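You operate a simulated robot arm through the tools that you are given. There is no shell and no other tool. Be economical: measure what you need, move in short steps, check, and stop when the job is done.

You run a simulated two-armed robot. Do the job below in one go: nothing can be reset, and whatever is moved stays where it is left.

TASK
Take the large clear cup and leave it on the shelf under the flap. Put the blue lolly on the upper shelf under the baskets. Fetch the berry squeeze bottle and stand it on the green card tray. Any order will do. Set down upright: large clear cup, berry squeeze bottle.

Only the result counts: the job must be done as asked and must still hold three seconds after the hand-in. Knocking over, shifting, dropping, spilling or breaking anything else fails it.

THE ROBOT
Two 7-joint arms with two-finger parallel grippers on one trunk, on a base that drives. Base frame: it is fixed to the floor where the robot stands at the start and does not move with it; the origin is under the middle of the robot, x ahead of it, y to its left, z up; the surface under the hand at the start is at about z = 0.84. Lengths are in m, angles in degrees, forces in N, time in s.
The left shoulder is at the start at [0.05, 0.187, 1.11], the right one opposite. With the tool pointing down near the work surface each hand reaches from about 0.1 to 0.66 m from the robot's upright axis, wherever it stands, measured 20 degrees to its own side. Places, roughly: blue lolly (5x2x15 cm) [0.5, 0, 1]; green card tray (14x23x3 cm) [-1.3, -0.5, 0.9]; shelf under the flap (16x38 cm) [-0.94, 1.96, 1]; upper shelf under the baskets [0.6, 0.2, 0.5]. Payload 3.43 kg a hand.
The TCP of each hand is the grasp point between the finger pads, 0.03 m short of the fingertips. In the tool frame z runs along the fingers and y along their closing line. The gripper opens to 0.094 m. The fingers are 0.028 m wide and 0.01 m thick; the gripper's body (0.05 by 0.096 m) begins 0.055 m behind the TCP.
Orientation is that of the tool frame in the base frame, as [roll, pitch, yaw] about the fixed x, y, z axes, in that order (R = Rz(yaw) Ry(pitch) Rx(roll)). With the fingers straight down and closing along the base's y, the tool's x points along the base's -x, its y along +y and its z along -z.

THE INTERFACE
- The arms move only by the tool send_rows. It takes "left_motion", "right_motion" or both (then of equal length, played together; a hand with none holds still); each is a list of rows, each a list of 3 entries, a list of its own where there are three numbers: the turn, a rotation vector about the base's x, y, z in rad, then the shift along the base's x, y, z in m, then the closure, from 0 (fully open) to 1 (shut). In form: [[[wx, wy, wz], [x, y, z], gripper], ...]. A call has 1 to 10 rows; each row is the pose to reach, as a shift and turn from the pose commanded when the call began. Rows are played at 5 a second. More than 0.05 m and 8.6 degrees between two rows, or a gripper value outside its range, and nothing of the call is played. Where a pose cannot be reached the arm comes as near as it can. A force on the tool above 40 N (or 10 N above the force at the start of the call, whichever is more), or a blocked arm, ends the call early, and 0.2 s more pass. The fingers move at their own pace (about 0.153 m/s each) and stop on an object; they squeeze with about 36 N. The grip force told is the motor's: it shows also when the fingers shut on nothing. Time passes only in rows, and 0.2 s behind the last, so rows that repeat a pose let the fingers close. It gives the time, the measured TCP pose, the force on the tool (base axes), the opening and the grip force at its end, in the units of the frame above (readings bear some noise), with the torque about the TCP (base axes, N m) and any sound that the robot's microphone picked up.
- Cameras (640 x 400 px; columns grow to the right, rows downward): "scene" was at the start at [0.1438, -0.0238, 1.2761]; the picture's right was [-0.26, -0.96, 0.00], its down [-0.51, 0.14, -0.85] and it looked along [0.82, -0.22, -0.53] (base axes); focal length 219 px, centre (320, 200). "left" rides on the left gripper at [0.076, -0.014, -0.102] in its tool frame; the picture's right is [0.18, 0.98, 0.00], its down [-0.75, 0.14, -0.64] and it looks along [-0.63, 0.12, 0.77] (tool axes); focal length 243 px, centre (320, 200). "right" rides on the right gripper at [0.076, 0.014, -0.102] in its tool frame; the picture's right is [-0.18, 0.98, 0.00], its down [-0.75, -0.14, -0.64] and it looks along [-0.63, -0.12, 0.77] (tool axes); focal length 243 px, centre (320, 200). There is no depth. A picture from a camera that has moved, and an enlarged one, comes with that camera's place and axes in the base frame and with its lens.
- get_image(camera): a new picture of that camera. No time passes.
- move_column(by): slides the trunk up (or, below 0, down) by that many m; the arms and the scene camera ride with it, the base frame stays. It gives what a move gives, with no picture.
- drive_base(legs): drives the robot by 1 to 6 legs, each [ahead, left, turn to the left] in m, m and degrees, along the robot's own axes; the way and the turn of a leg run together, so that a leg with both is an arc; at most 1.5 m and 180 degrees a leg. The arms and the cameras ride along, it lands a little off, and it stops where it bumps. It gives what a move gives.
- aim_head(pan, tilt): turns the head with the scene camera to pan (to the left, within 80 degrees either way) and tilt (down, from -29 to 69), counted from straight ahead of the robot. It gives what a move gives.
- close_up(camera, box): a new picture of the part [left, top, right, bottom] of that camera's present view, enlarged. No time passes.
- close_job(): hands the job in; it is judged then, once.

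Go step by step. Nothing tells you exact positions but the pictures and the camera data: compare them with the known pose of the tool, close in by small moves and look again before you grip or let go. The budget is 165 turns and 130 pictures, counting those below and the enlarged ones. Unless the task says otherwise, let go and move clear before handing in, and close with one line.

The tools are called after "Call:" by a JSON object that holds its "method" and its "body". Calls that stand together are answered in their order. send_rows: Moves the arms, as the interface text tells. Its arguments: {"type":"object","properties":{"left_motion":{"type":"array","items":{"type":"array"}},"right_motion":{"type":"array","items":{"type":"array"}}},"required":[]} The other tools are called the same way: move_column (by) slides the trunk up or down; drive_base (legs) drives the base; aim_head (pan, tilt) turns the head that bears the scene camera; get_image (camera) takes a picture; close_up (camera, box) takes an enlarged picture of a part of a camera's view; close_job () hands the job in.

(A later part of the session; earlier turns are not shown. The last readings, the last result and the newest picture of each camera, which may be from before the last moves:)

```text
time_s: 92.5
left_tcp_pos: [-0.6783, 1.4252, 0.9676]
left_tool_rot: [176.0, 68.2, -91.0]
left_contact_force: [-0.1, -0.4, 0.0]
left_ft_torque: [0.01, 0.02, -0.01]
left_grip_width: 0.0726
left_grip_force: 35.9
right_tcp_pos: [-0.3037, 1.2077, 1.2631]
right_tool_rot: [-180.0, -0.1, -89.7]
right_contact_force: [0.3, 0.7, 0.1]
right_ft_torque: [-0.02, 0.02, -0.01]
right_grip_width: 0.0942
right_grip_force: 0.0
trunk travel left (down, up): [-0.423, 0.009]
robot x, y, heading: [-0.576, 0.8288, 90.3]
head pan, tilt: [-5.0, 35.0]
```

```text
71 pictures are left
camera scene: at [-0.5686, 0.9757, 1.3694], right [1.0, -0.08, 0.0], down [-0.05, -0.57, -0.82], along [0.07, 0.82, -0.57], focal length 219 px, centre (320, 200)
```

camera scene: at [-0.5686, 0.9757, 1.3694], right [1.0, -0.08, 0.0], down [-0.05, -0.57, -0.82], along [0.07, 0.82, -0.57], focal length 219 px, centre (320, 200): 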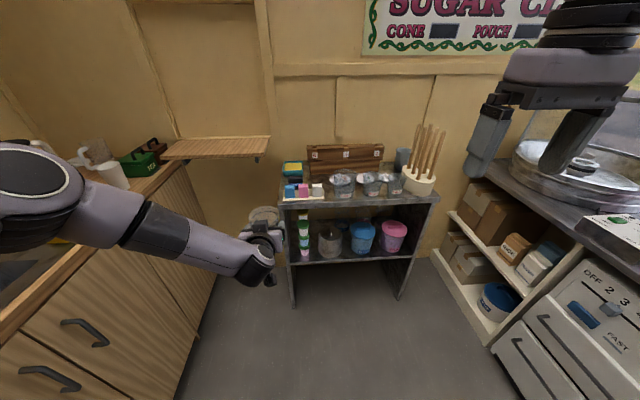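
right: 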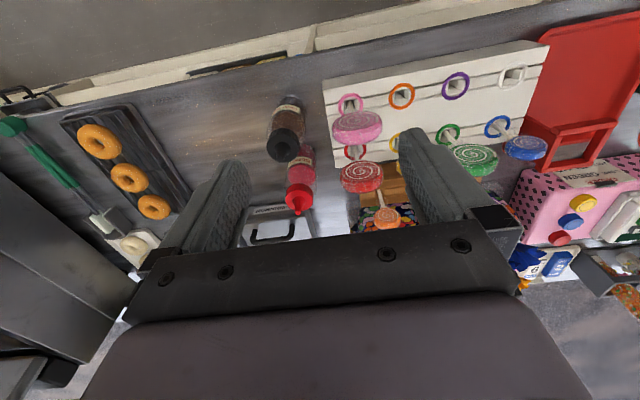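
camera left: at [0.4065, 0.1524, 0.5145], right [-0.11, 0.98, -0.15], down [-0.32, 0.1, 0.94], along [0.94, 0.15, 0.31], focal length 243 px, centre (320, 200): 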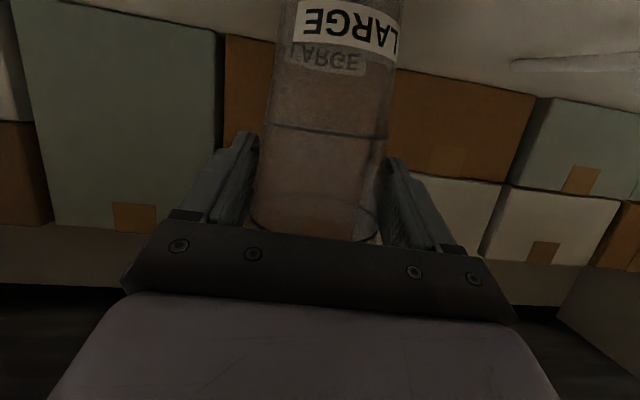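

Call:
{"method": "close_up", "body": {"camera": "scene", "box": [280, 140, 440, 240]}}

Call:
{"method": "close_up", "body": {"camera": "scene", "box": [220, 190, 300, 240]}}

Call:
{"method": "get_image", "body": {"camera": "left"}}

```text
4.00 times, centred on (360, 190) of scene
camera zoom: at [-0.5686, 0.9757, 1.3694], right [1.0, -0.08, 0.0], down [-0.05, -0.57, -0.82], along [0.07, 0.82, -0.57], focal length 877 px, centre (160, 240)
```

zoom: 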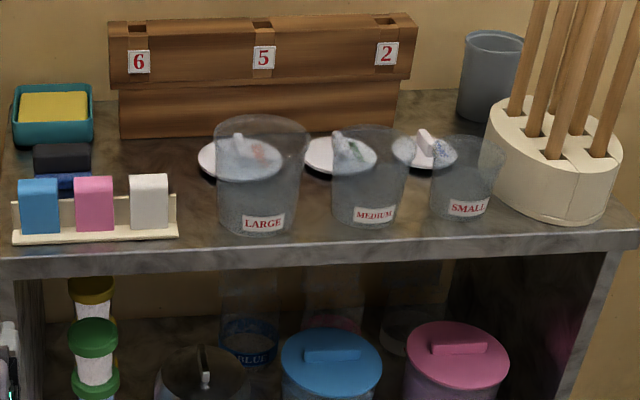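

```text
8.00 times, centred on (260, 215) of scene
camera zoom: at [-0.5686, 0.9757, 1.3694], right [1.0, -0.08, 0.0], down [-0.05, -0.57, -0.82], along [0.07, 0.82, -0.57], focal length 1755 px, centre (800, 80)
```

zoom: 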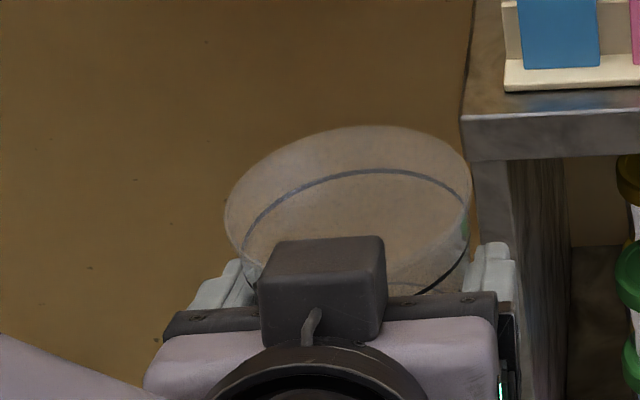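

```text
68 pictures are left
camera left: at [-0.659, 1.3028, 0.9345], right [-0.98, -0.12, -0.15], down [-0.1, -0.32, 0.94], along [-0.16, 0.94, 0.31], focal length 243 px, centre (320, 200)
```

left: 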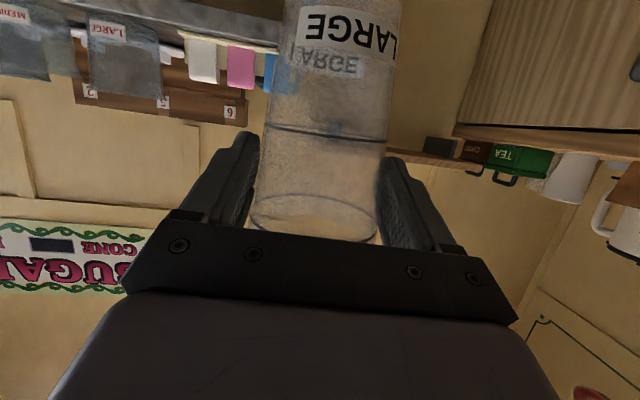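

The trio's LARGE is a squat tub about 9.7 cm wide at the rim, too wide for the gripper. The one I hold is a proper tall clear cup marked LARGE, with its own black label. I'll look along the rear counter for related cups to be sure.

Call:
{"method": "aim_head", "body": {"pan": 80, "tilt": 25}}

Call:
{"method": "get_image", "body": {"camera": "scene"}}

```text
time_s: 94.1
left_tcp_pos: [-0.6797, 1.4252, 0.9683]
left_tool_rot: [176.0, 68.2, -91.0]
left_contact_force: [0.0, 0.7, -0.7]
left_ft_torque: [0.02, 0.0, 0.03]
left_grip_width: 0.0725
left_grip_force: 36.3
right_tcp_pos: [-0.3023, 1.2068, 1.2625]
right_tool_rot: [-180.0, 0.0, -89.7]
right_contact_force: [-0.3, 0.4, 0.0]
right_ft_torque: [-0.02, -0.01, -0.03]
right_grip_width: 0.094
right_grip_force: 0.0
trunk travel left (down, up): [-0.423, 0.009]
robot x, y, heading: [-0.5758, 0.8332, 90.3]
head pan, tilt: [80.0, 25.0]
```

```text
67 pictures are left
camera scene: at [-0.6665, 0.9034, 1.3852], right [0.17, 0.99, 0.0], down [0.42, -0.07, -0.91], along [-0.89, 0.15, -0.42], focal length 219 px, centre (320, 200)
```

scene: 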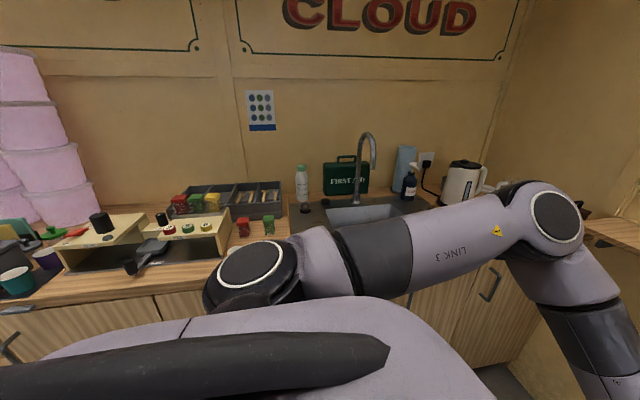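

Nothing contradicts it, so I go with the tall LARGE cup. Now raise the hand for the board at z≈0.99.

Call:
{"method": "send_rows", "body": {"left_motion": [[[0, 0, 0], [0, 0, 0.04], 1], [[0, 0, 0], [0, 0, 0.08], 1], [[0, 0, 0], [0, 0, 0.12], 1], [[0, 0, 0], [0, 0, 0.16], 1], [[0, 0, 0], [0, 0, 0.18], 1]]}}

Call:
{"method": "aim_head", "body": {"pan": 20, "tilt": 25}}

Call:
{"method": "get_image", "body": {"camera": "scene"}}

Call:
{"method": "get_image", "body": {"camera": "left"}}

```text
time_s: 95.3
left_tcp_pos: [-0.677, 1.4226, 1.1485]
left_tool_rot: [175.8, 68.2, -91.0]
left_contact_force: [0.5, 0.5, 0.2]
left_ft_torque: [-0.01, 0.01, 0.0]
left_grip_width: 0.0726
left_grip_force: 36.3
right_tcp_pos: [-0.3029, 1.2086, 1.2639]
right_tool_rot: [-180.0, 0.1, -89.8]
right_contact_force: [-0.6, 0.2, -0.1]
right_ft_torque: [0.01, -0.05, 0.06]
right_grip_width: 0.0942
right_grip_force: 0.0
trunk travel left (down, up): [-0.423, 0.009]
robot x, y, heading: [-0.5726, 0.8322, 90.2]
head pan, tilt: [80.0, 25.0]
```

```text
time_s: 96.6
left_tcp_pos: [-0.6769, 1.4245, 1.1473]
left_tool_rot: [176.0, 68.2, -90.9]
left_contact_force: [0.4, 0.4, 0.1]
left_ft_torque: [0.0, -0.02, -0.01]
left_grip_width: 0.0727
left_grip_force: 36.1
right_tcp_pos: [-0.3022, 1.2095, 1.2639]
right_tool_rot: [-180.0, 0.0, -89.6]
right_contact_force: [-0.6, 0.0, -0.1]
right_ft_torque: [0.02, 0.05, 0.02]
right_grip_width: 0.094
right_grip_force: 0.1
trunk travel left (down, up): [-0.423, 0.009]
robot x, y, heading: [-0.574, 0.828, 90.1]
head pan, tilt: [20.0, 25.0]
```

```text
66 pictures are left
camera scene: at [-0.6078, 0.9742, 1.3852], right [0.94, 0.35, 0.0], down [0.15, -0.4, -0.91], along [-0.32, 0.85, -0.42], focal length 219 px, centre (320, 200)
```

scene: 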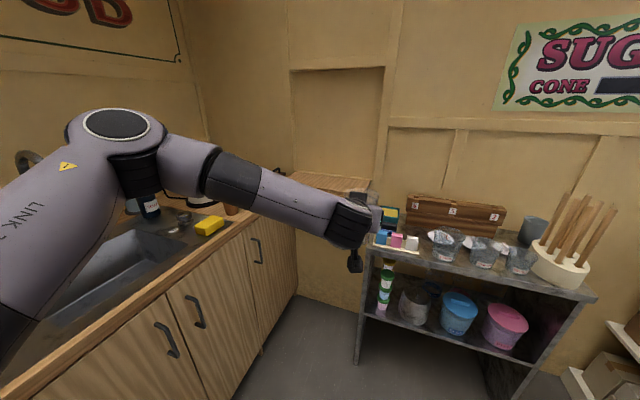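

```text
65 pictures are left
camera left: at [-0.6577, 1.302, 1.1142], right [-0.98, -0.12, -0.15], down [-0.1, -0.32, 0.94], along [-0.16, 0.94, 0.31], focal length 243 px, centre (320, 200)
```

left: 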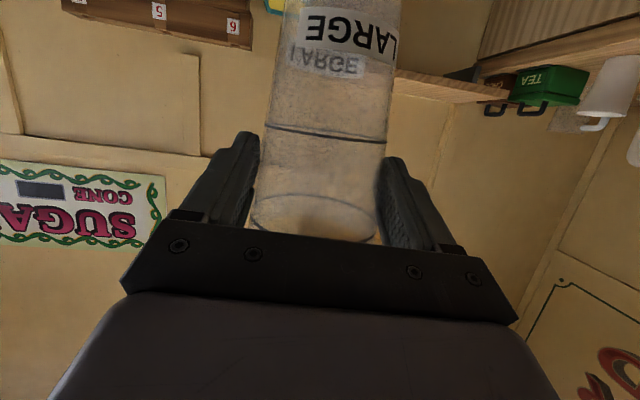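

Measure the board's edges from here.

Call:
{"method": "close_up", "body": {"camera": "scene", "box": [260, 150, 420, 250]}}

```text
4.00 times, centred on (340, 200) of scene
camera zoom: at [-0.6078, 0.9742, 1.3852], right [0.94, 0.35, 0.0], down [0.15, -0.4, -0.91], along [-0.32, 0.85, -0.42], focal length 877 px, centre (240, 200)
```

zoom: 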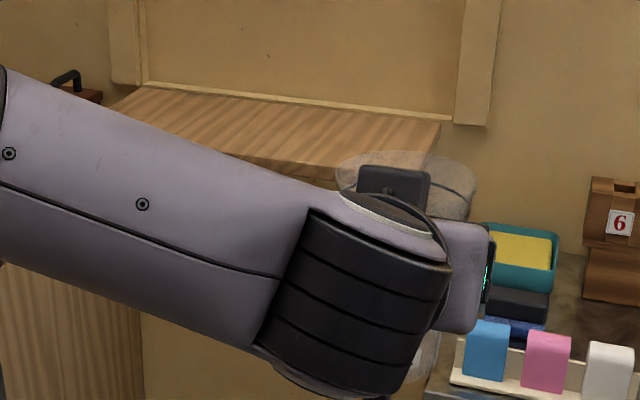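

The board's top is at z≈1.0–1.01, with x from −1.13 to −0.74 and y from 1.88 to 2.04. Driving to a staging point in front of it.

Call:
{"method": "drive_base", "body": {"legs": [[0.33, 0.18, 0]]}}

Call:
{"method": "get_image", "body": {"camera": "left"}}

Call:
{"method": "get_image", "body": {"camera": "scene"}}

```text
time_s: 99.0
left_tcp_pos: [-0.8597, 1.7534, 1.1476]
left_tool_rot: [176.0, 68.2, -90.6]
left_contact_force: [0.8, 0.1, 0.0]
left_ft_torque: [0.01, 0.02, -0.01]
left_grip_width: 0.071
left_grip_force: 36.4
right_tcp_pos: [-0.4846, 1.5374, 1.2636]
right_tool_rot: [179.9, -0.1, -89.5]
right_contact_force: [0.4, -0.4, -0.9]
right_ft_torque: [-0.03, -0.02, -0.01]
right_grip_width: 0.094
right_grip_force: 0.1
trunk travel left (down, up): [-0.423, 0.009]
robot x, y, heading: [-0.7543, 1.1611, 90.6]
head pan, tilt: [20.0, 25.0]
```

```text
63 pictures are left
camera left: at [-0.8397, 1.6311, 1.1141], right [-0.98, -0.12, -0.15], down [-0.1, -0.32, 0.94], along [-0.16, 0.94, 0.31], focal length 243 px, centre (320, 200)
```

left: 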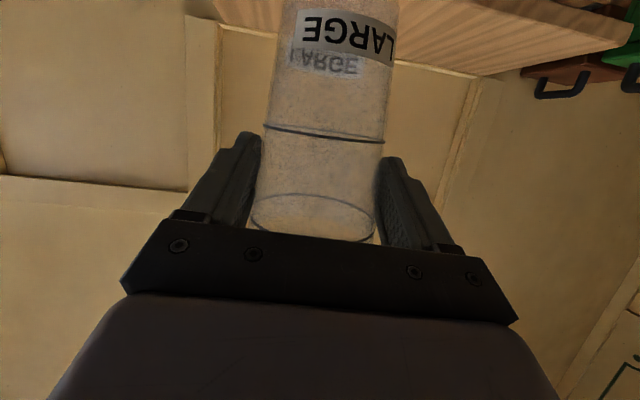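

```text
62 pictures are left
camera scene: at [-0.7887, 1.3037, 1.3851], right [0.94, 0.35, 0.0], down [0.15, -0.4, -0.91], along [-0.32, 0.85, -0.42], focal length 219 px, centre (320, 200)
```

scene: 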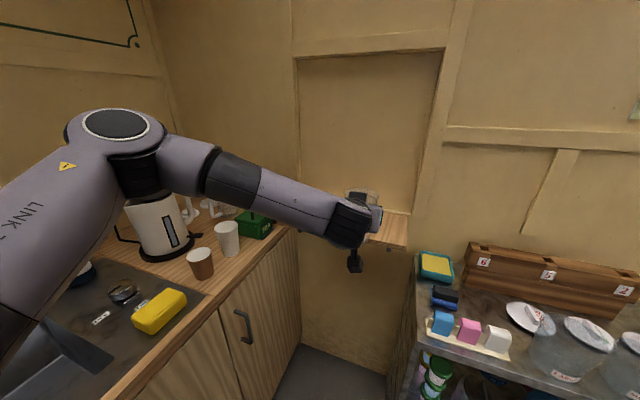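

The board's front-right corner is at (−0.735, 1.88). Driving in 0.195 m puts the cup at about (−0.86, 1.95), with 4 cm of clearance underneath.

Call:
{"method": "drive_base", "body": {"legs": [[0.192, 0, 0]]}}

Call:
{"method": "get_image", "body": {"camera": "left"}}

Call:
{"method": "get_image", "body": {"camera": "scene"}}

```text
time_s: 100.6
left_tcp_pos: [-0.8629, 1.9464, 1.1465]
left_tool_rot: [176.0, 68.2, -90.6]
left_contact_force: [0.2, -0.1, 0.1]
left_ft_torque: [-0.03, -0.02, -0.03]
left_grip_width: 0.071
left_grip_force: 36.1
right_tcp_pos: [-0.4873, 1.7313, 1.2633]
right_tool_rot: [179.9, 0.0, -89.3]
right_contact_force: [0.4, -0.1, -0.5]
right_ft_torque: [-0.01, 0.05, 0.02]
right_grip_width: 0.0938
right_grip_force: 0.0
trunk travel left (down, up): [-0.423, 0.009]
robot x, y, heading: [-0.756, 1.3494, 90.7]
head pan, tilt: [20.0, 25.0]
```

```text
61 pictures are left
camera left: at [-0.8428, 1.8236, 1.1141], right [-0.98, -0.12, -0.15], down [-0.1, -0.32, 0.94], along [-0.16, 0.94, 0.3], focal length 243 px, centre (320, 200)
```

left: 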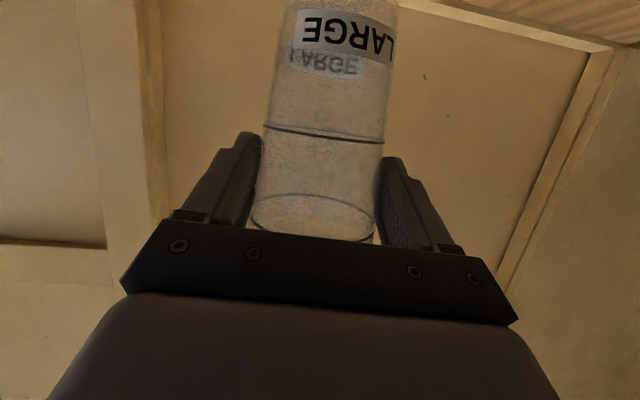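

```text
60 pictures are left
camera scene: at [-0.7909, 1.4964, 1.3851], right [0.94, 0.35, 0.0], down [0.15, -0.4, -0.91], along [-0.32, 0.85, -0.42], focal length 219 px, centre (320, 200)
```

scene: 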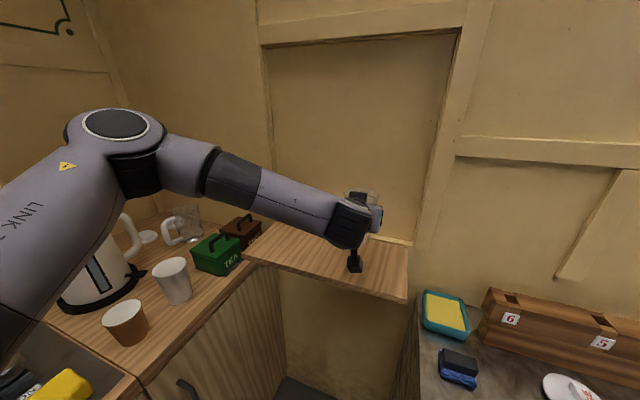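

Cup is over the board. Lowering in small steps, watching for contact.

Call:
{"method": "send_rows", "body": {"left_motion": [[[0, 0, 0], [0, 0, -0.012], 1], [[0, 0, 0], [0, 0, -0.024], 1], [[0, 0, 0], [0, 0, -0.036], 1]]}}

Call:
{"method": "get_image", "body": {"camera": "left"}}

```text
time_s: 101.4
left_tcp_pos: [-0.8614, 1.9464, 1.1111]
left_tool_rot: [176.0, 68.4, -90.6]
left_contact_force: [-0.3, -0.9, -0.5]
left_ft_torque: [0.01, -0.02, -0.04]
left_grip_width: 0.0711
left_grip_force: 35.8
right_tcp_pos: [-0.4868, 1.7308, 1.2629]
right_tool_rot: [179.9, 0.1, -89.3]
right_contact_force: [0.6, -0.7, 0.4]
right_ft_torque: [0.01, 0.02, -0.01]
right_grip_width: 0.094
right_grip_force: 0.0
trunk travel left (down, up): [-0.423, 0.009]
robot x, y, heading: [-0.7589, 1.3506, 90.5]
head pan, tilt: [20.0, 25.0]
```

```text
59 pictures are left
camera left: at [-0.8421, 1.8234, 1.0775], right [-0.98, -0.12, -0.15], down [-0.1, -0.32, 0.94], along [-0.16, 0.94, 0.31], focal length 243 px, centre (320, 200)
```

left: 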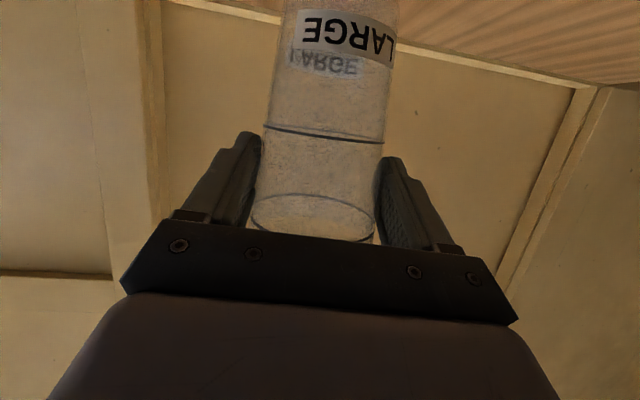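

Call:
{"method": "send_rows", "body": {"left_motion": [[[0, 0, 0], [0, 0, -0.006], 1], [[0, 0, 0], [0, 0, -0.012], 1], [[0, 0, 0], [0, 0, -0.018], 1]]}}

```text
time_s: 102.2
left_tcp_pos: [-0.8626, 1.9452, 1.0933]
left_tool_rot: [175.9, 68.3, -90.6]
left_contact_force: [0.3, -0.2, 1.1]
left_ft_torque: [-0.01, 0.02, -0.01]
left_grip_width: 0.0712
left_grip_force: 36.1
right_tcp_pos: [-0.4861, 1.7309, 1.2637]
right_tool_rot: [179.9, 0.1, -89.3]
right_contact_force: [-0.1, 0.0, 0.2]
right_ft_torque: [0.01, 0.01, -0.01]
right_grip_width: 0.0941
right_grip_force: 0.0
trunk travel left (down, up): [-0.423, 0.009]
robot x, y, heading: [-0.7563, 1.3505, 90.8]
head pan, tilt: [20.0, 25.0]
```

No clear contact yet at z 1.093. I'll continue in smaller steps.

Call:
{"method": "send_rows", "body": {"left_motion": [[[0, 0, 0], [0, 0, -0.004], 1], [[0, 0, 0], [0, 0, -0.008], 1]]}}

Call:
{"method": "get_image", "body": {"camera": "left"}}

```text
time_s: 102.8
left_tcp_pos: [-0.8622, 1.9439, 1.0865]
left_tool_rot: [176.0, 68.4, -90.6]
left_contact_force: [0.9, -0.7, 1.8]
left_ft_torque: [-0.01, 0.04, 0.01]
left_grip_width: 0.071
left_grip_force: 36.0
right_tcp_pos: [-0.4884, 1.7292, 1.2642]
right_tool_rot: [-180.0, 0.1, -89.2]
right_contact_force: [-0.2, -0.3, -0.5]
right_ft_torque: [-0.01, 0.01, 0.0]
right_grip_width: 0.0938
right_grip_force: 0.0
trunk travel left (down, up): [-0.423, 0.009]
robot x, y, heading: [-0.758, 1.3508, 90.5]
head pan, tilt: [20.0, 25.0]
```

```text
58 pictures are left
camera left: at [-0.8426, 1.8229, 1.0522], right [-0.98, -0.12, -0.15], down [-0.1, -0.33, 0.94], along [-0.16, 0.94, 0.31], focal length 243 px, centre (320, 200)
```

left: 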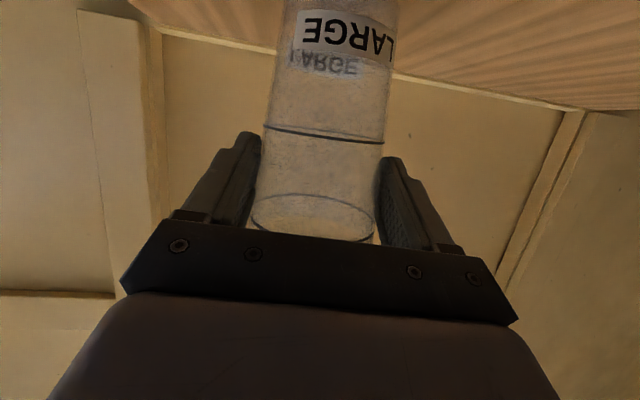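

Call:
{"method": "send_rows", "body": {"left_motion": [[[0, 0, 0], [0, 0, -0.003], 1], [[0, 0, 0], [0, 0, -0.006], 1]]}}

```text
time_s: 103.4
left_tcp_pos: [-0.8627, 1.9448, 1.0862]
left_tool_rot: [176.1, 68.8, -90.4]
left_contact_force: [0.1, -1.1, 21.5]
left_ft_torque: [0.1, 0.24, 0.02]
left_grip_width: 0.0712
left_grip_force: 35.9
right_tcp_pos: [-0.4878, 1.7287, 1.2638]
right_tool_rot: [-179.9, 0.2, -89.3]
right_contact_force: [1.3, 0.0, 0.8]
right_ft_torque: [0.02, 0.05, -0.01]
right_grip_width: 0.0941
right_grip_force: 0.1
trunk travel left (down, up): [-0.423, 0.009]
robot x, y, heading: [-0.758, 1.3486, 90.6]
head pan, tilt: [20.0, 25.0]
```

Firm contact: the cup is standing on the board. I'll ease up 4 mm, release fully, and look.

Call:
{"method": "send_rows", "body": {"left_motion": [[[0, 0, 0], [0, 0, 0.004], 1], [[0, 0, 0], [0, 0, 0.004], 0.2], [[0, 0, 0], [0, 0, 0.004], 0], [[0, 0, 0], [0, 0, 0.004], 0]]}}

Call:
{"method": "get_image", "body": {"camera": "left"}}

```text
time_s: 104.4
left_tcp_pos: [-0.8638, 1.9452, 1.0837]
left_tool_rot: [176.1, 68.2, -90.7]
left_contact_force: [-0.4, 0.9, 0.4]
left_ft_torque: [0.01, 0.01, 0.0]
left_grip_width: 0.094
left_grip_force: 0.0
right_tcp_pos: [-0.4889, 1.7303, 1.2628]
right_tool_rot: [-179.9, 0.0, -89.3]
right_contact_force: [-0.6, -0.2, -0.8]
right_ft_torque: [-0.02, 0.03, 0.0]
right_grip_width: 0.094
right_grip_force: 0.2
trunk travel left (down, up): [-0.423, 0.009]
robot x, y, heading: [-0.7571, 1.3495, 90.7]
head pan, tilt: [20.0, 25.0]
```

```text
57 pictures are left
camera left: at [-0.8428, 1.823, 1.0498], right [-0.98, -0.12, -0.15], down [-0.1, -0.32, 0.94], along [-0.16, 0.94, 0.31], focal length 243 px, centre (320, 200)
```

left: 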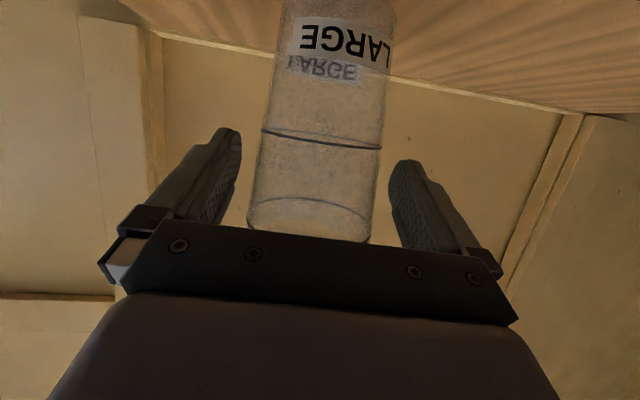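

The cup stands free between the fingers. Back straight out and check.

Call:
{"method": "drive_base", "body": {"legs": [[-0.3, 0, 0]]}}

Call:
{"method": "close_up", "body": {"camera": "left", "box": [160, 0, 480, 200]}}

Call:
{"method": "get_image", "body": {"camera": "scene"}}

```text
time_s: 106.4
left_tcp_pos: [-0.8595, 1.647, 1.0842]
left_tool_rot: [175.9, 68.3, -90.6]
left_contact_force: [-0.5, -0.6, -0.3]
left_ft_torque: [0.01, -0.04, 0.0]
left_grip_width: 0.0942
left_grip_force: 0.0
right_tcp_pos: [-0.4831, 1.4322, 1.2638]
right_tool_rot: [180.0, 0.2, -89.2]
right_contact_force: [0.3, -1.3, -0.6]
right_ft_torque: [0.04, 0.02, 0.01]
right_grip_width: 0.0941
right_grip_force: 0.1
trunk travel left (down, up): [-0.423, 0.009]
robot x, y, heading: [-0.7547, 1.0537, 90.6]
head pan, tilt: [20.0, 25.0]
```

```text
2.00 times, centred on (320, 100) of left
camera zoom: at [-0.8393, 1.5241, 1.0503], right [-0.98, -0.12, -0.15], down [-0.1, -0.32, 0.94], along [-0.16, 0.94, 0.31], focal length 485 px, centre (320, 400)
```

zoom: 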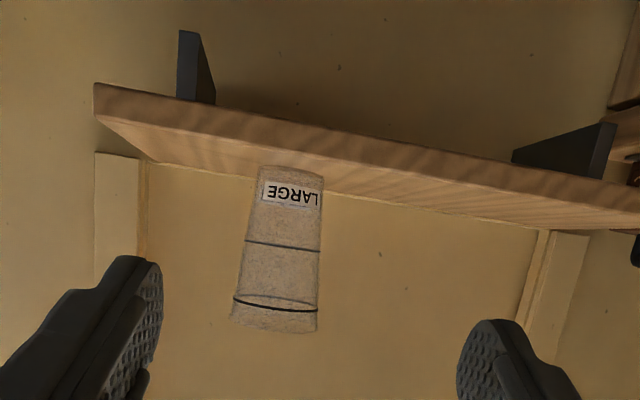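

```text
55 pictures are left
camera scene: at [-0.7873, 1.1963, 1.3853], right [0.94, 0.35, 0.0], down [0.15, -0.39, -0.91], along [-0.32, 0.85, -0.42], focal length 219 px, centre (320, 200)
```

scene: 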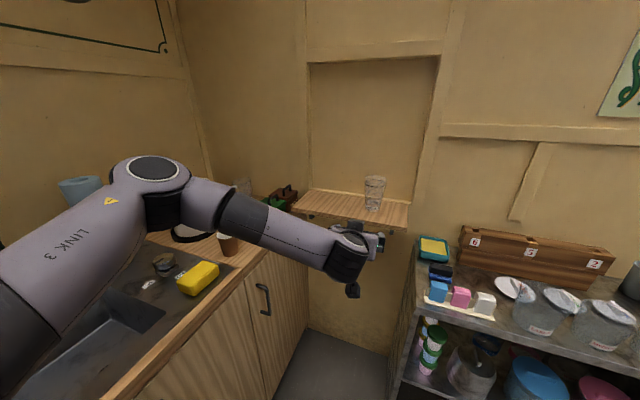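

The cup stands upright on the board. Next the bottle: first fold the left hand back to tool-down and retract it.

Call:
{"method": "send_rows", "body": {"left_motion": [[[-0.13, 0, 0], [0.0, -0.02, 0.01], 0], [[-0.26, 0, 0], [0.0, -0.04, 0.02], 0], [[-0.39, 0, 0], [0.0, -0.06, 0.04], 0], [[-0.52, 0, 0], [0.0, -0.08, 0.06], 0], [[-0.65, 0, 0], [0.0, -0.1, 0.08], 0], [[-0.78, 0, 0], [0.0, -0.12, 0.1], 0], [[-0.91, 0, 0], [0.0, -0.14, 0.12], 0], [[-1.04, 0, 0], [0.0, -0.16, 0.14], 0], [[-1.17, 0, 0], [0.0, -0.18, 0.15], 0], [[-1.19, 0, 0], [0.0, -0.2, 0.16], 0]]}}

Call:
{"method": "drive_base", "body": {"legs": [[-1.0, 0, 0], [-0.1, -0.4, 0], [0, 0, -90.6]]}}

Call:
{"method": "aim_head", "body": {"pan": -20, "tilt": 35}}

Call:
{"method": "get_image", "body": {"camera": "scene"}}

```text
time_s: 108.6
left_tcp_pos: [-0.859, 1.445, 1.2425]
left_tool_rot: [176.6, -0.1, -90.2]
left_contact_force: [0.6, 0.0, 0.1]
left_ft_torque: [0.03, 0.02, 0.03]
left_grip_width: 0.0942
left_grip_force: 0.1
right_tcp_pos: [-0.4831, 1.4325, 1.2646]
right_tool_rot: [179.9, 0.1, -89.3]
right_contact_force: [0.8, 0.0, -0.2]
right_ft_torque: [0.01, 0.01, 0.0]
right_grip_width: 0.0939
right_grip_force: 0.0
trunk travel left (down, up): [-0.423, 0.009]
robot x, y, heading: [-0.7555, 1.0538, 90.6]
head pan, tilt: [20.0, 25.0]
```

```text
time_s: 121.4
left_tcp_pos: [0.0602, 0.0533, 1.2423]
left_tool_rot: [176.6, 0.1, 179.4]
left_contact_force: [-0.4, -0.7, 0.0]
left_ft_torque: [0.02, 0.01, 0.02]
left_grip_width: 0.0941
left_grip_force: 0.0
right_tcp_pos: [0.0425, -0.3221, 1.2632]
right_tool_rot: [180.0, 0.1, -179.7]
right_contact_force: [-0.3, 0.3, -1.1]
right_ft_torque: [-0.02, 0.04, 0.02]
right_grip_width: 0.0941
right_grip_force: 0.0
trunk travel left (down, up): [-0.423, 0.009]
robot x, y, heading: [-0.3344, -0.0484, 0.0]
head pan, tilt: [20.0, 25.0]
```

```text
time_s: 122.4
left_tcp_pos: [0.0593, 0.0524, 1.2422]
left_tool_rot: [176.6, 0.0, 179.2]
left_contact_force: [0.2, -1.0, -0.5]
left_ft_torque: [-0.02, 0.0, -0.03]
left_grip_width: 0.094
left_grip_force: 0.1
right_tcp_pos: [0.0437, -0.322, 1.2636]
right_tool_rot: [180.0, 0.2, -179.9]
right_contact_force: [-0.1, 0.8, -0.1]
right_ft_torque: [0.03, -0.02, 0.01]
right_grip_width: 0.0942
right_grip_force: 0.1
trunk travel left (down, up): [-0.423, 0.009]
robot x, y, heading: [-0.3347, -0.0532, 0.2]
head pan, tilt: [-20.0, 35.0]
```

```text
54 pictures are left
camera scene: at [-0.1942, -0.0791, 1.3694], right [-0.34, -0.94, 0.0], down [-0.54, 0.19, -0.82], along [0.77, -0.28, -0.57], focal length 219 px, centre (320, 200)
```

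scene: 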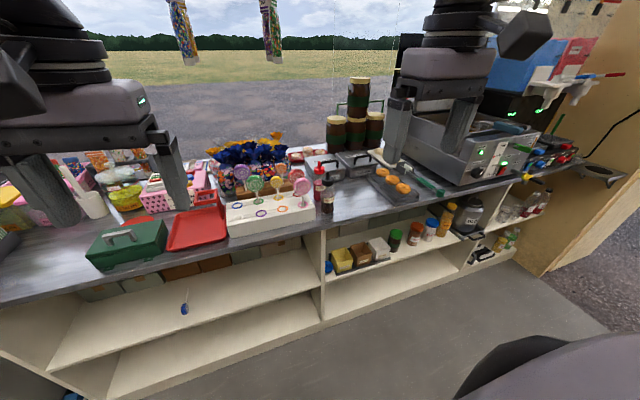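

Facing the counter again. There are some clear cups low on the right that I'll enlarge, then drive up to the bottle.

Call:
{"method": "close_up", "body": {"camera": "scene", "box": [460, 170, 560, 232]}}

Call:
{"method": "drive_base", "body": {"legs": [[0.36, 0, 0]]}}

Call:
{"method": "get_image", "body": {"camera": "right"}}

Call:
{"method": "get_image", "body": {"camera": "scene"}}

```text
6.40 times, centred on (510, 201) of scene
camera zoom: at [-0.1942, -0.0791, 1.3694], right [-0.34, -0.94, 0.0], down [-0.54, 0.19, -0.82], along [0.77, -0.28, -0.57], focal length 1404 px, centre (-896, 194)
```

zoom: 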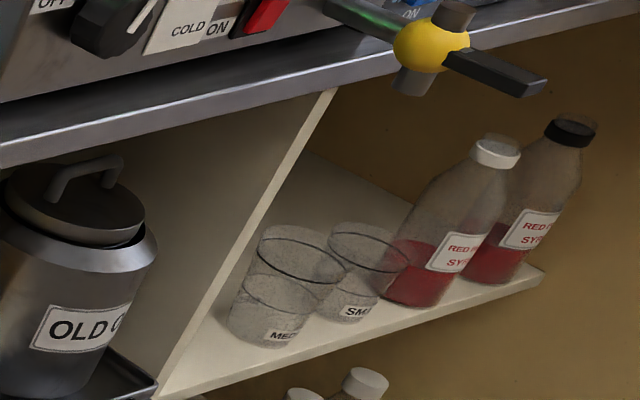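

```text
time_s: 124.8
left_tcp_pos: [0.4173, 0.0578, 1.2432]
left_tool_rot: [176.7, 0.0, 179.5]
left_contact_force: [0.3, 0.2, -0.3]
left_ft_torque: [0.0, 0.03, -0.01]
left_grip_width: 0.0941
left_grip_force: 0.1
right_tcp_pos: [0.4017, -0.3186, 1.2637]
right_tool_rot: [180.0, -0.1, -179.6]
right_contact_force: [0.5, -0.6, -0.8]
right_ft_torque: [0.03, 0.02, -0.01]
right_grip_width: 0.0942
right_grip_force: 0.1
trunk travel left (down, up): [-0.423, 0.009]
robot x, y, heading: [0.0239, -0.0498, 0.4]
head pan, tilt: [-20.0, 35.0]
```

```text
52 pictures are left
camera right: at [0.3252, -0.3035, 1.3667], right [0.18, 0.98, 0.0], down [0.75, -0.14, 0.64], along [0.63, -0.11, -0.77], focal length 243 px, centre (320, 200)
```

right: 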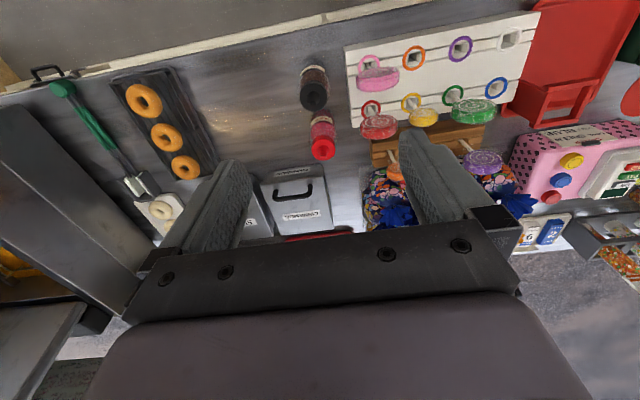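

```text
51 pictures are left
camera scene: at [0.1637, -0.0764, 1.3693], right [-0.33, -0.94, 0.0], down [-0.54, 0.19, -0.82], along [0.77, -0.27, -0.57], focal length 219 px, centre (320, 200)
```

scene: 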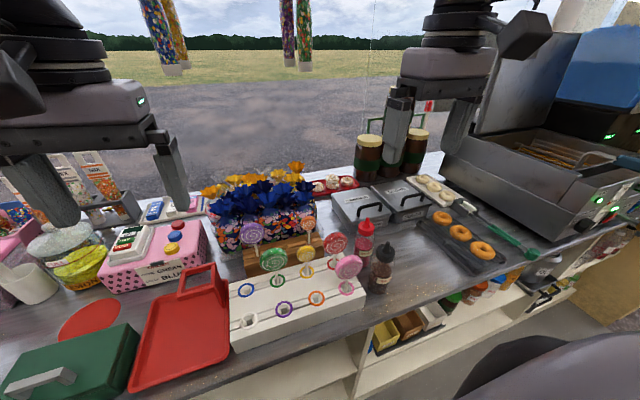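

The MEDIUM and SMALL cups with the same black labels on the lower right confirm that the LARGE cup I placed is the right one. The berry bottle stands at about (0.512, −0.327), cap at z≈0.97–1.0; bring the right hand over it.

Call:
{"method": "send_rows", "body": {"right_motion": [[[0, 0, 0], [0.03, -0.002, -0.03], 0.1], [[0, 0, 0], [0.06, -0.004, -0.06], 0.23], [[0, 0, 0], [0.085, -0.006, -0.1], 0.23], [[0, 0, 0], [0.11, -0.008, -0.14], 0.23], [[0, 0, 0], [0.11, -0.008, -0.165], 0.23]]}}

Call:
{"method": "get_image", "body": {"camera": "right"}}

Call:
{"method": "close_up", "body": {"camera": "scene", "box": [300, 150, 460, 250]}}

```text
time_s: 126.0
left_tcp_pos: [0.4169, 0.0564, 1.2429]
left_tool_rot: [176.5, 0.0, 179.5]
left_contact_force: [0.3, 0.9, 0.5]
left_ft_torque: [-0.01, 0.03, 0.02]
left_grip_width: 0.094
left_grip_force: 0.0
right_tcp_pos: [0.5115, -0.3259, 1.0983]
right_tool_rot: [180.0, 0.1, -179.6]
right_contact_force: [0.6, 0.2, -0.1]
right_ft_torque: [-0.02, 0.01, 0.0]
right_grip_width: 0.0723
right_grip_force: 0.0
trunk travel left (down, up): [-0.423, 0.009]
robot x, y, heading: [0.0205, -0.0456, 0.6]
head pan, tilt: [-20.0, 35.0]
```

```text
50 pictures are left
camera right: at [0.4345, -0.3115, 1.2008], right [0.18, 0.98, 0.0], down [0.75, -0.14, 0.64], along [0.63, -0.11, -0.77], focal length 243 px, centre (320, 200)
```

right: 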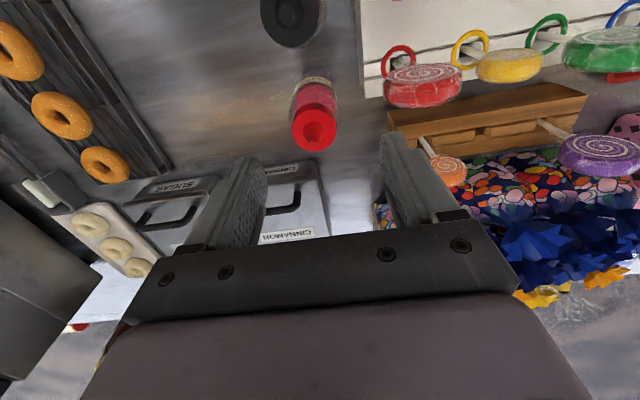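

```text
4.00 times, centred on (380, 200) of scene
camera zoom: at [0.163, -0.0766, 1.3695], right [-0.33, -0.94, 0.0], down [-0.54, 0.19, -0.82], along [0.77, -0.27, -0.57], focal length 877 px, centre (80, 200)
```

zoom: 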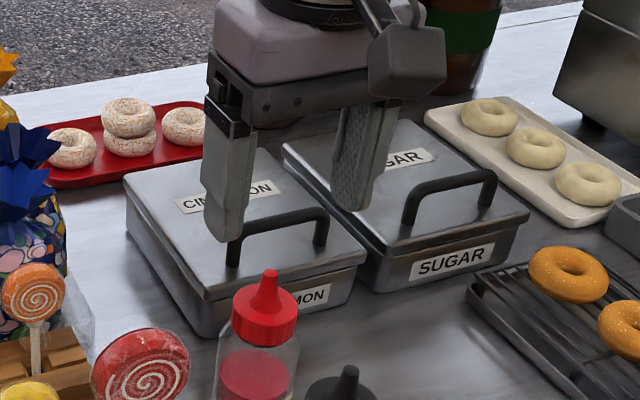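

Cap centre refines to (0.519, −0.329), about 4 cm across. Align, come down to just above it, and look again.

Call:
{"method": "send_rows", "body": {"right_motion": [[[0, 0, 0], [0.008, -0.003, 0], 0.23], [[0, 0, 0], [0.008, -0.003, -0.02], 0.23], [[0, 0, 0], [0.008, -0.003, -0.04], 0.23]]}}

Call:
{"method": "get_image", "body": {"camera": "right"}}

Call:
{"method": "close_up", "body": {"camera": "scene", "box": [300, 150, 460, 250]}}

```text
time_s: 126.8
left_tcp_pos: [0.4166, 0.0572, 1.2421]
left_tool_rot: [176.5, 0.1, 179.6]
left_contact_force: [0.1, 0.5, 0.2]
left_ft_torque: [-0.04, 0.01, -0.02]
left_grip_width: 0.0939
left_grip_force: 0.0
right_tcp_pos: [0.5202, -0.3301, 1.0598]
right_tool_rot: [-180.0, 0.1, -179.6]
right_contact_force: [0.3, -0.6, 0.4]
right_ft_torque: [-0.01, 0.0, 0.0]
right_grip_width: 0.0723
right_grip_force: 0.0
trunk travel left (down, up): [-0.423, 0.009]
robot x, y, heading: [0.0226, -0.0483, 0.4]
head pan, tilt: [-20.0, 35.0]
```

```text
48 pictures are left
camera right: at [0.4428, -0.3154, 1.1628], right [0.18, 0.98, 0.0], down [0.75, -0.14, 0.64], along [0.63, -0.11, -0.77], focal length 243 px, centre (320, 200)
```

right: 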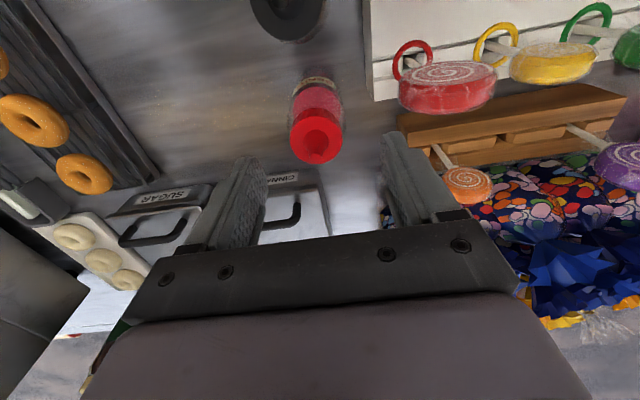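

```text
4.00 times, centred on (380, 200) of scene
camera zoom: at [0.1633, -0.0765, 1.3694], right [-0.33, -0.94, 0.0], down [-0.54, 0.19, -0.82], along [0.77, -0.27, -0.57], focal length 877 px, centre (80, 200)
```

zoom: 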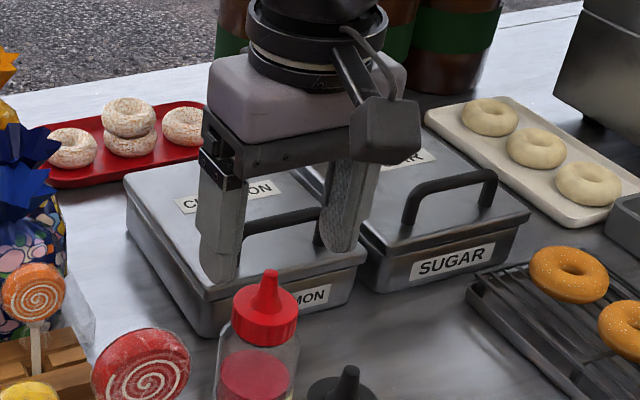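

Aligned. Descend onto the cap and close.

Call:
{"method": "send_rows", "body": {"right_motion": [[[0, 0, 0], [0, 0, -0.025], 0.23], [[0, 0, 0], [0, 0, -0.048], 0.23], [[0, 0, 0], [0, 0, -0.066], 0.23]]}}

Call:
{"method": "close_up", "body": {"camera": "scene", "box": [300, 150, 460, 250]}}

Call:
{"method": "get_image", "body": {"camera": "right"}}

```text
time_s: 127.5
left_tcp_pos: [0.4168, 0.0561, 1.243]
left_tool_rot: [176.6, 0.1, 179.6]
left_contact_force: [-0.1, 0.0, -0.5]
left_ft_torque: [-0.01, 0.03, 0.02]
left_grip_width: 0.094
left_grip_force: 0.1
right_tcp_pos: [0.5208, -0.33, 0.9913]
right_tool_rot: [179.9, 0.1, -179.7]
right_contact_force: [0.6, 0.0, 0.1]
right_ft_torque: [0.0, 0.02, -0.01]
right_grip_width: 0.0723
right_grip_force: 0.0
trunk travel left (down, up): [-0.423, 0.009]
robot x, y, heading: [0.0238, -0.0484, 0.4]
head pan, tilt: [-20.0, 35.0]
```

```text
4.00 times, centred on (380, 200) of scene
camera zoom: at [0.1634, -0.0765, 1.3694], right [-0.33, -0.94, 0.0], down [-0.54, 0.19, -0.82], along [0.77, -0.27, -0.57], focal length 877 px, centre (80, 200)
```

zoom: 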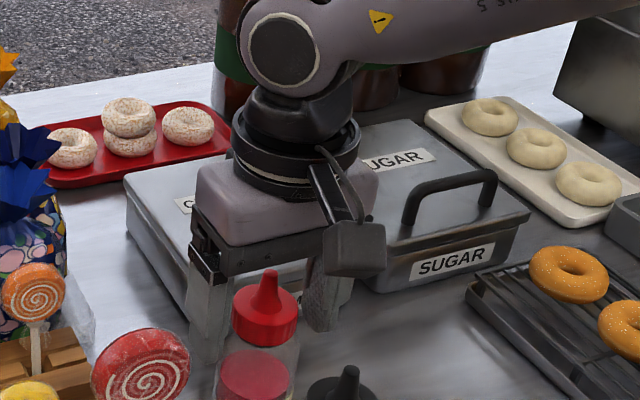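

```text
45 pictures are left
camera right: at [0.4441, -0.3147, 1.0955], right [0.18, 0.98, 0.0], down [0.75, -0.14, 0.64], along [0.63, -0.11, -0.77], focal length 243 px, centre (320, 200)
```

right: 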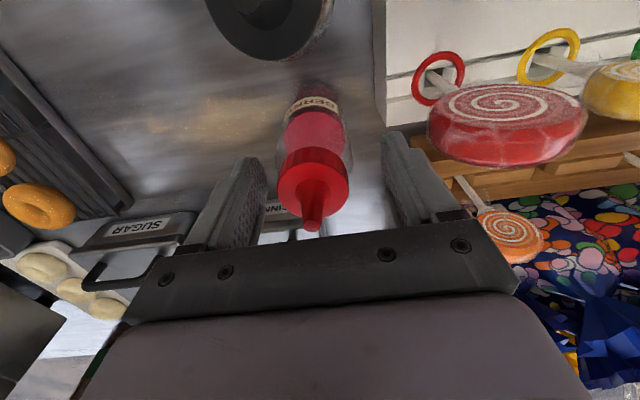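

The cap is between the pads, with the nozzle clear below the palm. Close and hold.

Call:
{"method": "send_rows", "body": {"right_motion": [[[0, 0, 0], [-0.003, 0, 0], 0.4], [[0, 0, 0], [-0.003, 0, 0], 1], [[0, 0, 0], [-0.003, 0, 0], 1], [[0, 0, 0], [-0.003, 0, 0], 1]]}}

Call:
{"method": "get_image", "body": {"camera": "right"}}

```text
time_s: 128.6
left_tcp_pos: [0.4163, 0.058, 1.2429]
left_tool_rot: [176.6, 0.2, 179.5]
left_contact_force: [0.1, -0.1, -0.9]
left_ft_torque: [-0.02, 0.0, 0.0]
left_grip_width: 0.0942
left_grip_force: 0.1
right_tcp_pos: [0.518, -0.3296, 0.9937]
right_tool_rot: [179.9, 0.1, -179.6]
right_contact_force: [1.6, -0.9, 4.0]
right_ft_torque: [-0.06, -0.21, -0.04]
right_grip_width: 0.0427
right_grip_force: 11.4
trunk travel left (down, up): [-0.423, 0.009]
robot x, y, heading: [0.0241, -0.0452, 0.4]
head pan, tilt: [-20.0, 35.0]
```

```text
44 pictures are left
camera right: at [0.441, -0.3148, 1.0965], right [0.18, 0.98, 0.0], down [0.75, -0.14, 0.64], along [0.63, -0.11, -0.77], focal length 243 px, centre (320, 200)
```

right: 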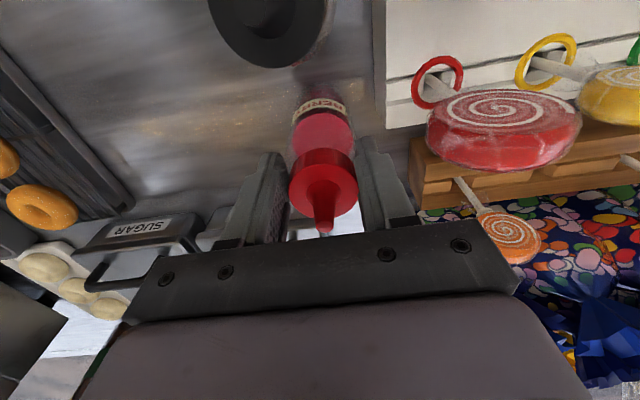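

Call:
{"method": "send_rows", "body": {"right_motion": [[[0, 0, 0], [0, 0, 0], 1], [[0, 0, 0], [0, 0, 0], 1], [[0, 0, 0], [0, 0, 0.01], 1]]}}

Call:
{"method": "close_up", "body": {"camera": "scene", "box": [300, 180, 460, 280]}}

```text
time_s: 129.3
left_tcp_pos: [0.4165, 0.0571, 1.2432]
left_tool_rot: [176.5, 0.2, 179.5]
left_contact_force: [0.0, -0.4, 0.1]
left_ft_torque: [-0.03, 0.0, 0.02]
left_grip_width: 0.0938
left_grip_force: 0.1
right_tcp_pos: [0.5163, -0.3297, 1.0018]
right_tool_rot: [-180.0, -0.2, -179.6]
right_contact_force: [0.2, 0.0, 0.4]
right_ft_torque: [0.0, 0.04, -0.01]
right_grip_width: 0.042
right_grip_force: 35.8
trunk travel left (down, up): [-0.423, 0.009]
robot x, y, heading: [0.025, -0.0489, 0.9]
head pan, tilt: [-20.0, 35.0]
```

```text
4.00 times, centred on (380, 230) of scene
camera zoom: at [0.163, -0.0764, 1.3693], right [-0.33, -0.94, 0.0], down [-0.54, 0.19, -0.82], along [0.77, -0.27, -0.57], focal length 877 px, centre (80, 80)
```

zoom: 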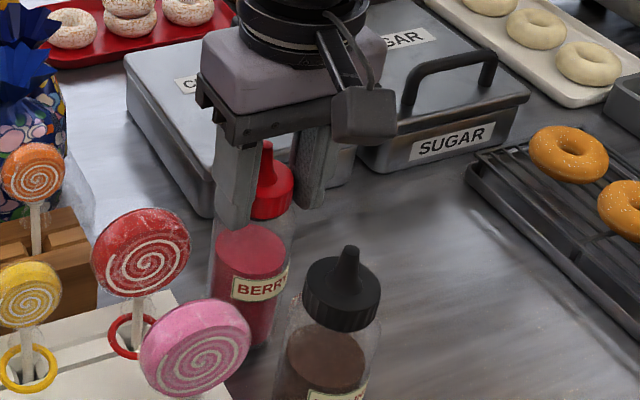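

Firm grip at 42 mm. Lift straight up.

Call:
{"method": "send_rows", "body": {"right_motion": [[[0, 0, 0], [0, 0, 0.03], 1], [[0, 0, 0], [0, 0, 0.06], 1], [[0, 0, 0], [0, 0, 0.09], 1], [[0, 0, 0], [0, 0, 0.12], 1], [[0, 0, 0], [0, 0, 0.15], 1], [[0, 0, 0], [0, 0, 0.18], 1], [[0, 0, 0], [0, 0, 0.2], 1]]}}

Call:
{"method": "get_image", "body": {"camera": "scene"}}

```text
time_s: 130.9
left_tcp_pos: [0.4169, 0.0574, 1.2441]
left_tool_rot: [176.6, 0.0, 179.5]
left_contact_force: [0.3, -0.1, 0.0]
left_ft_torque: [0.03, 0.0, 0.01]
left_grip_width: 0.0944
left_grip_force: 0.1
right_tcp_pos: [0.5157, -0.3284, 1.2042]
right_tool_rot: [-180.0, 0.2, -179.6]
right_contact_force: [0.0, 0.3, 0.2]
right_ft_torque: [-0.01, 0.01, 0.01]
right_grip_width: 0.0419
right_grip_force: 35.9
trunk travel left (down, up): [-0.423, 0.009]
robot x, y, heading: [0.0254, -0.0489, 0.5]
head pan, tilt: [-20.0, 35.0]
```

```text
42 pictures are left
camera scene: at [0.1632, -0.0765, 1.3694], right [-0.33, -0.94, 0.0], down [-0.54, 0.19, -0.82], along [0.77, -0.27, -0.57], focal length 219 px, centre (320, 200)
```

scene: 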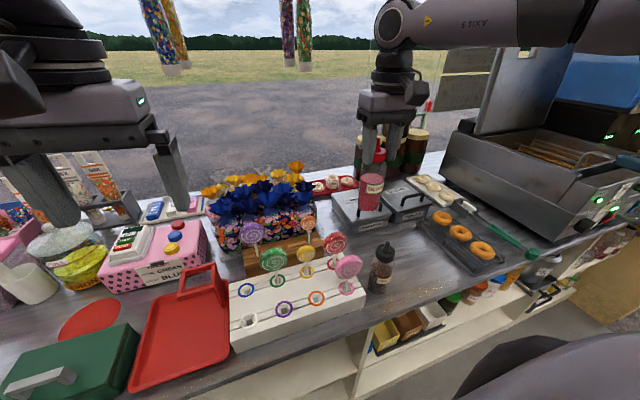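

Clear of the praline bottle. Raise a little more, back off and turn around toward the rear counter.

Call:
{"method": "send_rows", "body": {"right_motion": [[[0, 0, 0], [-0.005, 0, 0.02], 1], [[0, 0, 0], [-0.01, 0, 0.035], 1]]}}

Call:
{"method": "drive_base", "body": {"legs": [[-0.45, 0, 0], [0, 0, 90], [0, 0, 90]]}}

Call:
{"method": "aim_head", "body": {"pan": 10, "tilt": 30}}

Call:
{"method": "get_image", "body": {"camera": "scene"}}

```text
time_s: 131.6
left_tcp_pos: [0.4172, 0.0571, 1.243]
left_tool_rot: [176.5, 0.0, 179.6]
left_contact_force: [-0.8, 0.2, 0.7]
left_ft_torque: [0.01, 0.0, 0.0]
left_grip_width: 0.0941
left_grip_force: 0.0
right_tcp_pos: [0.5061, -0.3278, 1.2386]
right_tool_rot: [-179.9, 0.1, -179.7]
right_contact_force: [0.0, -0.2, -1.1]
right_ft_torque: [0.01, 0.0, 0.0]
right_grip_width: 0.0421
right_grip_force: 36.0
trunk travel left (down, up): [-0.423, 0.009]
robot x, y, heading: [0.0232, -0.0482, 0.4]
head pan, tilt: [-20.0, 35.0]
```

```text
time_s: 142.0
left_tcp_pos: [-0.8226, -0.1653, 1.2425]
left_tool_rot: [176.6, 0.1, 0.9]
left_contact_force: [0.5, -1.1, -0.3]
left_ft_torque: [-0.03, 0.0, 0.03]
left_grip_width: 0.0936
left_grip_force: 0.1
right_tcp_pos: [-0.9225, 0.2182, 1.2384]
right_tool_rot: [179.8, 0.1, 1.8]
right_contact_force: [0.2, 0.1, -0.5]
right_ft_torque: [0.02, -0.05, -0.03]
right_grip_width: 0.0417
right_grip_force: 10.8
trunk travel left (down, up): [-0.423, 0.009]
robot x, y, heading: [-0.4318, -0.0489, -178.1]
head pan, tilt: [-20.0, 35.0]
```

```text
time_s: 142.9
left_tcp_pos: [-0.8228, -0.1654, 1.2429]
left_tool_rot: [176.6, 0.0, 1.0]
left_contact_force: [0.7, 0.0, 0.5]
left_ft_torque: [0.03, 0.0, -0.03]
left_grip_width: 0.094
left_grip_force: 0.0
right_tcp_pos: [-0.9214, 0.2186, 1.2388]
right_tool_rot: [-180.0, 0.2, 1.9]
right_contact_force: [-1.7, 0.3, -0.1]
right_ft_torque: [-0.01, -0.04, -0.01]
right_grip_width: 0.0421
right_grip_force: 11.2
trunk travel left (down, up): [-0.423, 0.009]
robot x, y, heading: [-0.4314, -0.0525, -178.2]
head pan, tilt: [10.0, 30.0]
```

```text
41 pictures are left
camera scene: at [-0.5794, -0.0724, 1.3772], right [-0.2, 0.98, 0.0], down [0.49, 0.1, -0.87], along [-0.85, -0.18, -0.5], focal length 219 px, centre (320, 200)
```

scene: 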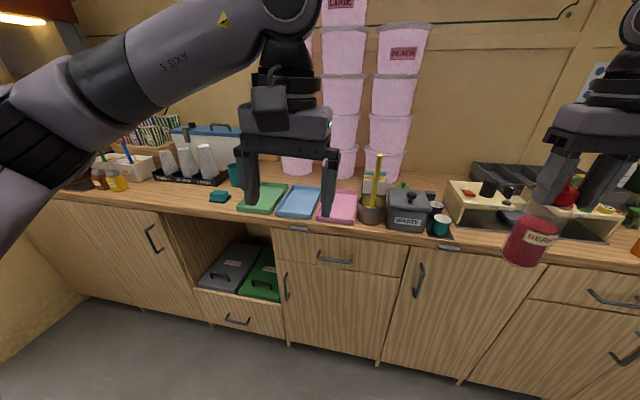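

The rear counter has green, blue and pink card trays; the green one is at about (−1.35, −0.5). I'll enlarge it, and check the bottle's grip.

Call:
{"method": "close_up", "body": {"camera": "scene", "box": [200, 160, 360, 260]}}

Call:
{"method": "get_image", "body": {"camera": "right"}}

Call:
{"method": "send_rows", "body": {"right_motion": [[[0, 0, 0], [0, 0, 0], 1], [[0, 0, 0], [0, 0, 0], 1]]}}

```text
4.00 times, centred on (280, 210) of scene
camera zoom: at [-0.5794, -0.0724, 1.3772], right [-0.2, 0.98, 0.0], down [0.49, 0.1, -0.87], along [-0.85, -0.18, -0.5], focal length 877 px, centre (480, 160)
```

zoom: 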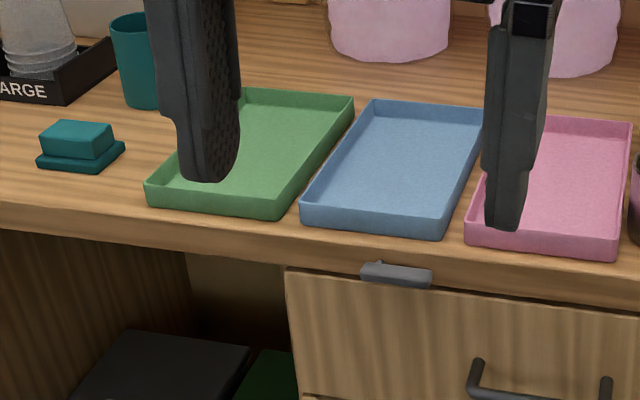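

```text
39 pictures are left
camera right: at [-0.8454, 0.2071, 1.3422], right [-0.15, -0.99, 0.0], down [-0.76, 0.12, 0.64], along [-0.64, 0.1, -0.77], focal length 243 px, centre (320, 200)
```

right: 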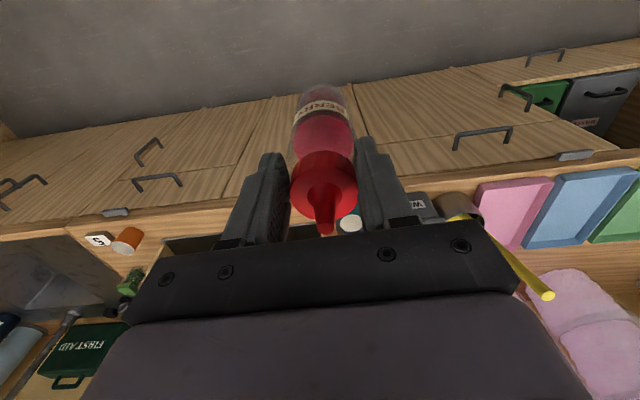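

```text
time_s: 143.5
left_tcp_pos: [-0.8232, -0.1661, 1.2431]
left_tool_rot: [176.6, 0.1, 0.9]
left_contact_force: [0.2, 0.3, -0.1]
left_ft_torque: [0.03, 0.02, 0.01]
left_grip_width: 0.094
left_grip_force: 0.0
right_tcp_pos: [-0.9224, 0.2198, 1.238]
right_tool_rot: [180.0, 0.2, 1.9]
right_contact_force: [0.4, -0.2, -1.4]
right_ft_torque: [0.0, -0.04, 0.01]
right_grip_width: 0.0418
right_grip_force: 11.3
trunk travel left (down, up): [-0.423, 0.009]
robot x, y, heading: [-0.435, -0.0497, -178.1]
head pan, tilt: [10.0, 30.0]
```

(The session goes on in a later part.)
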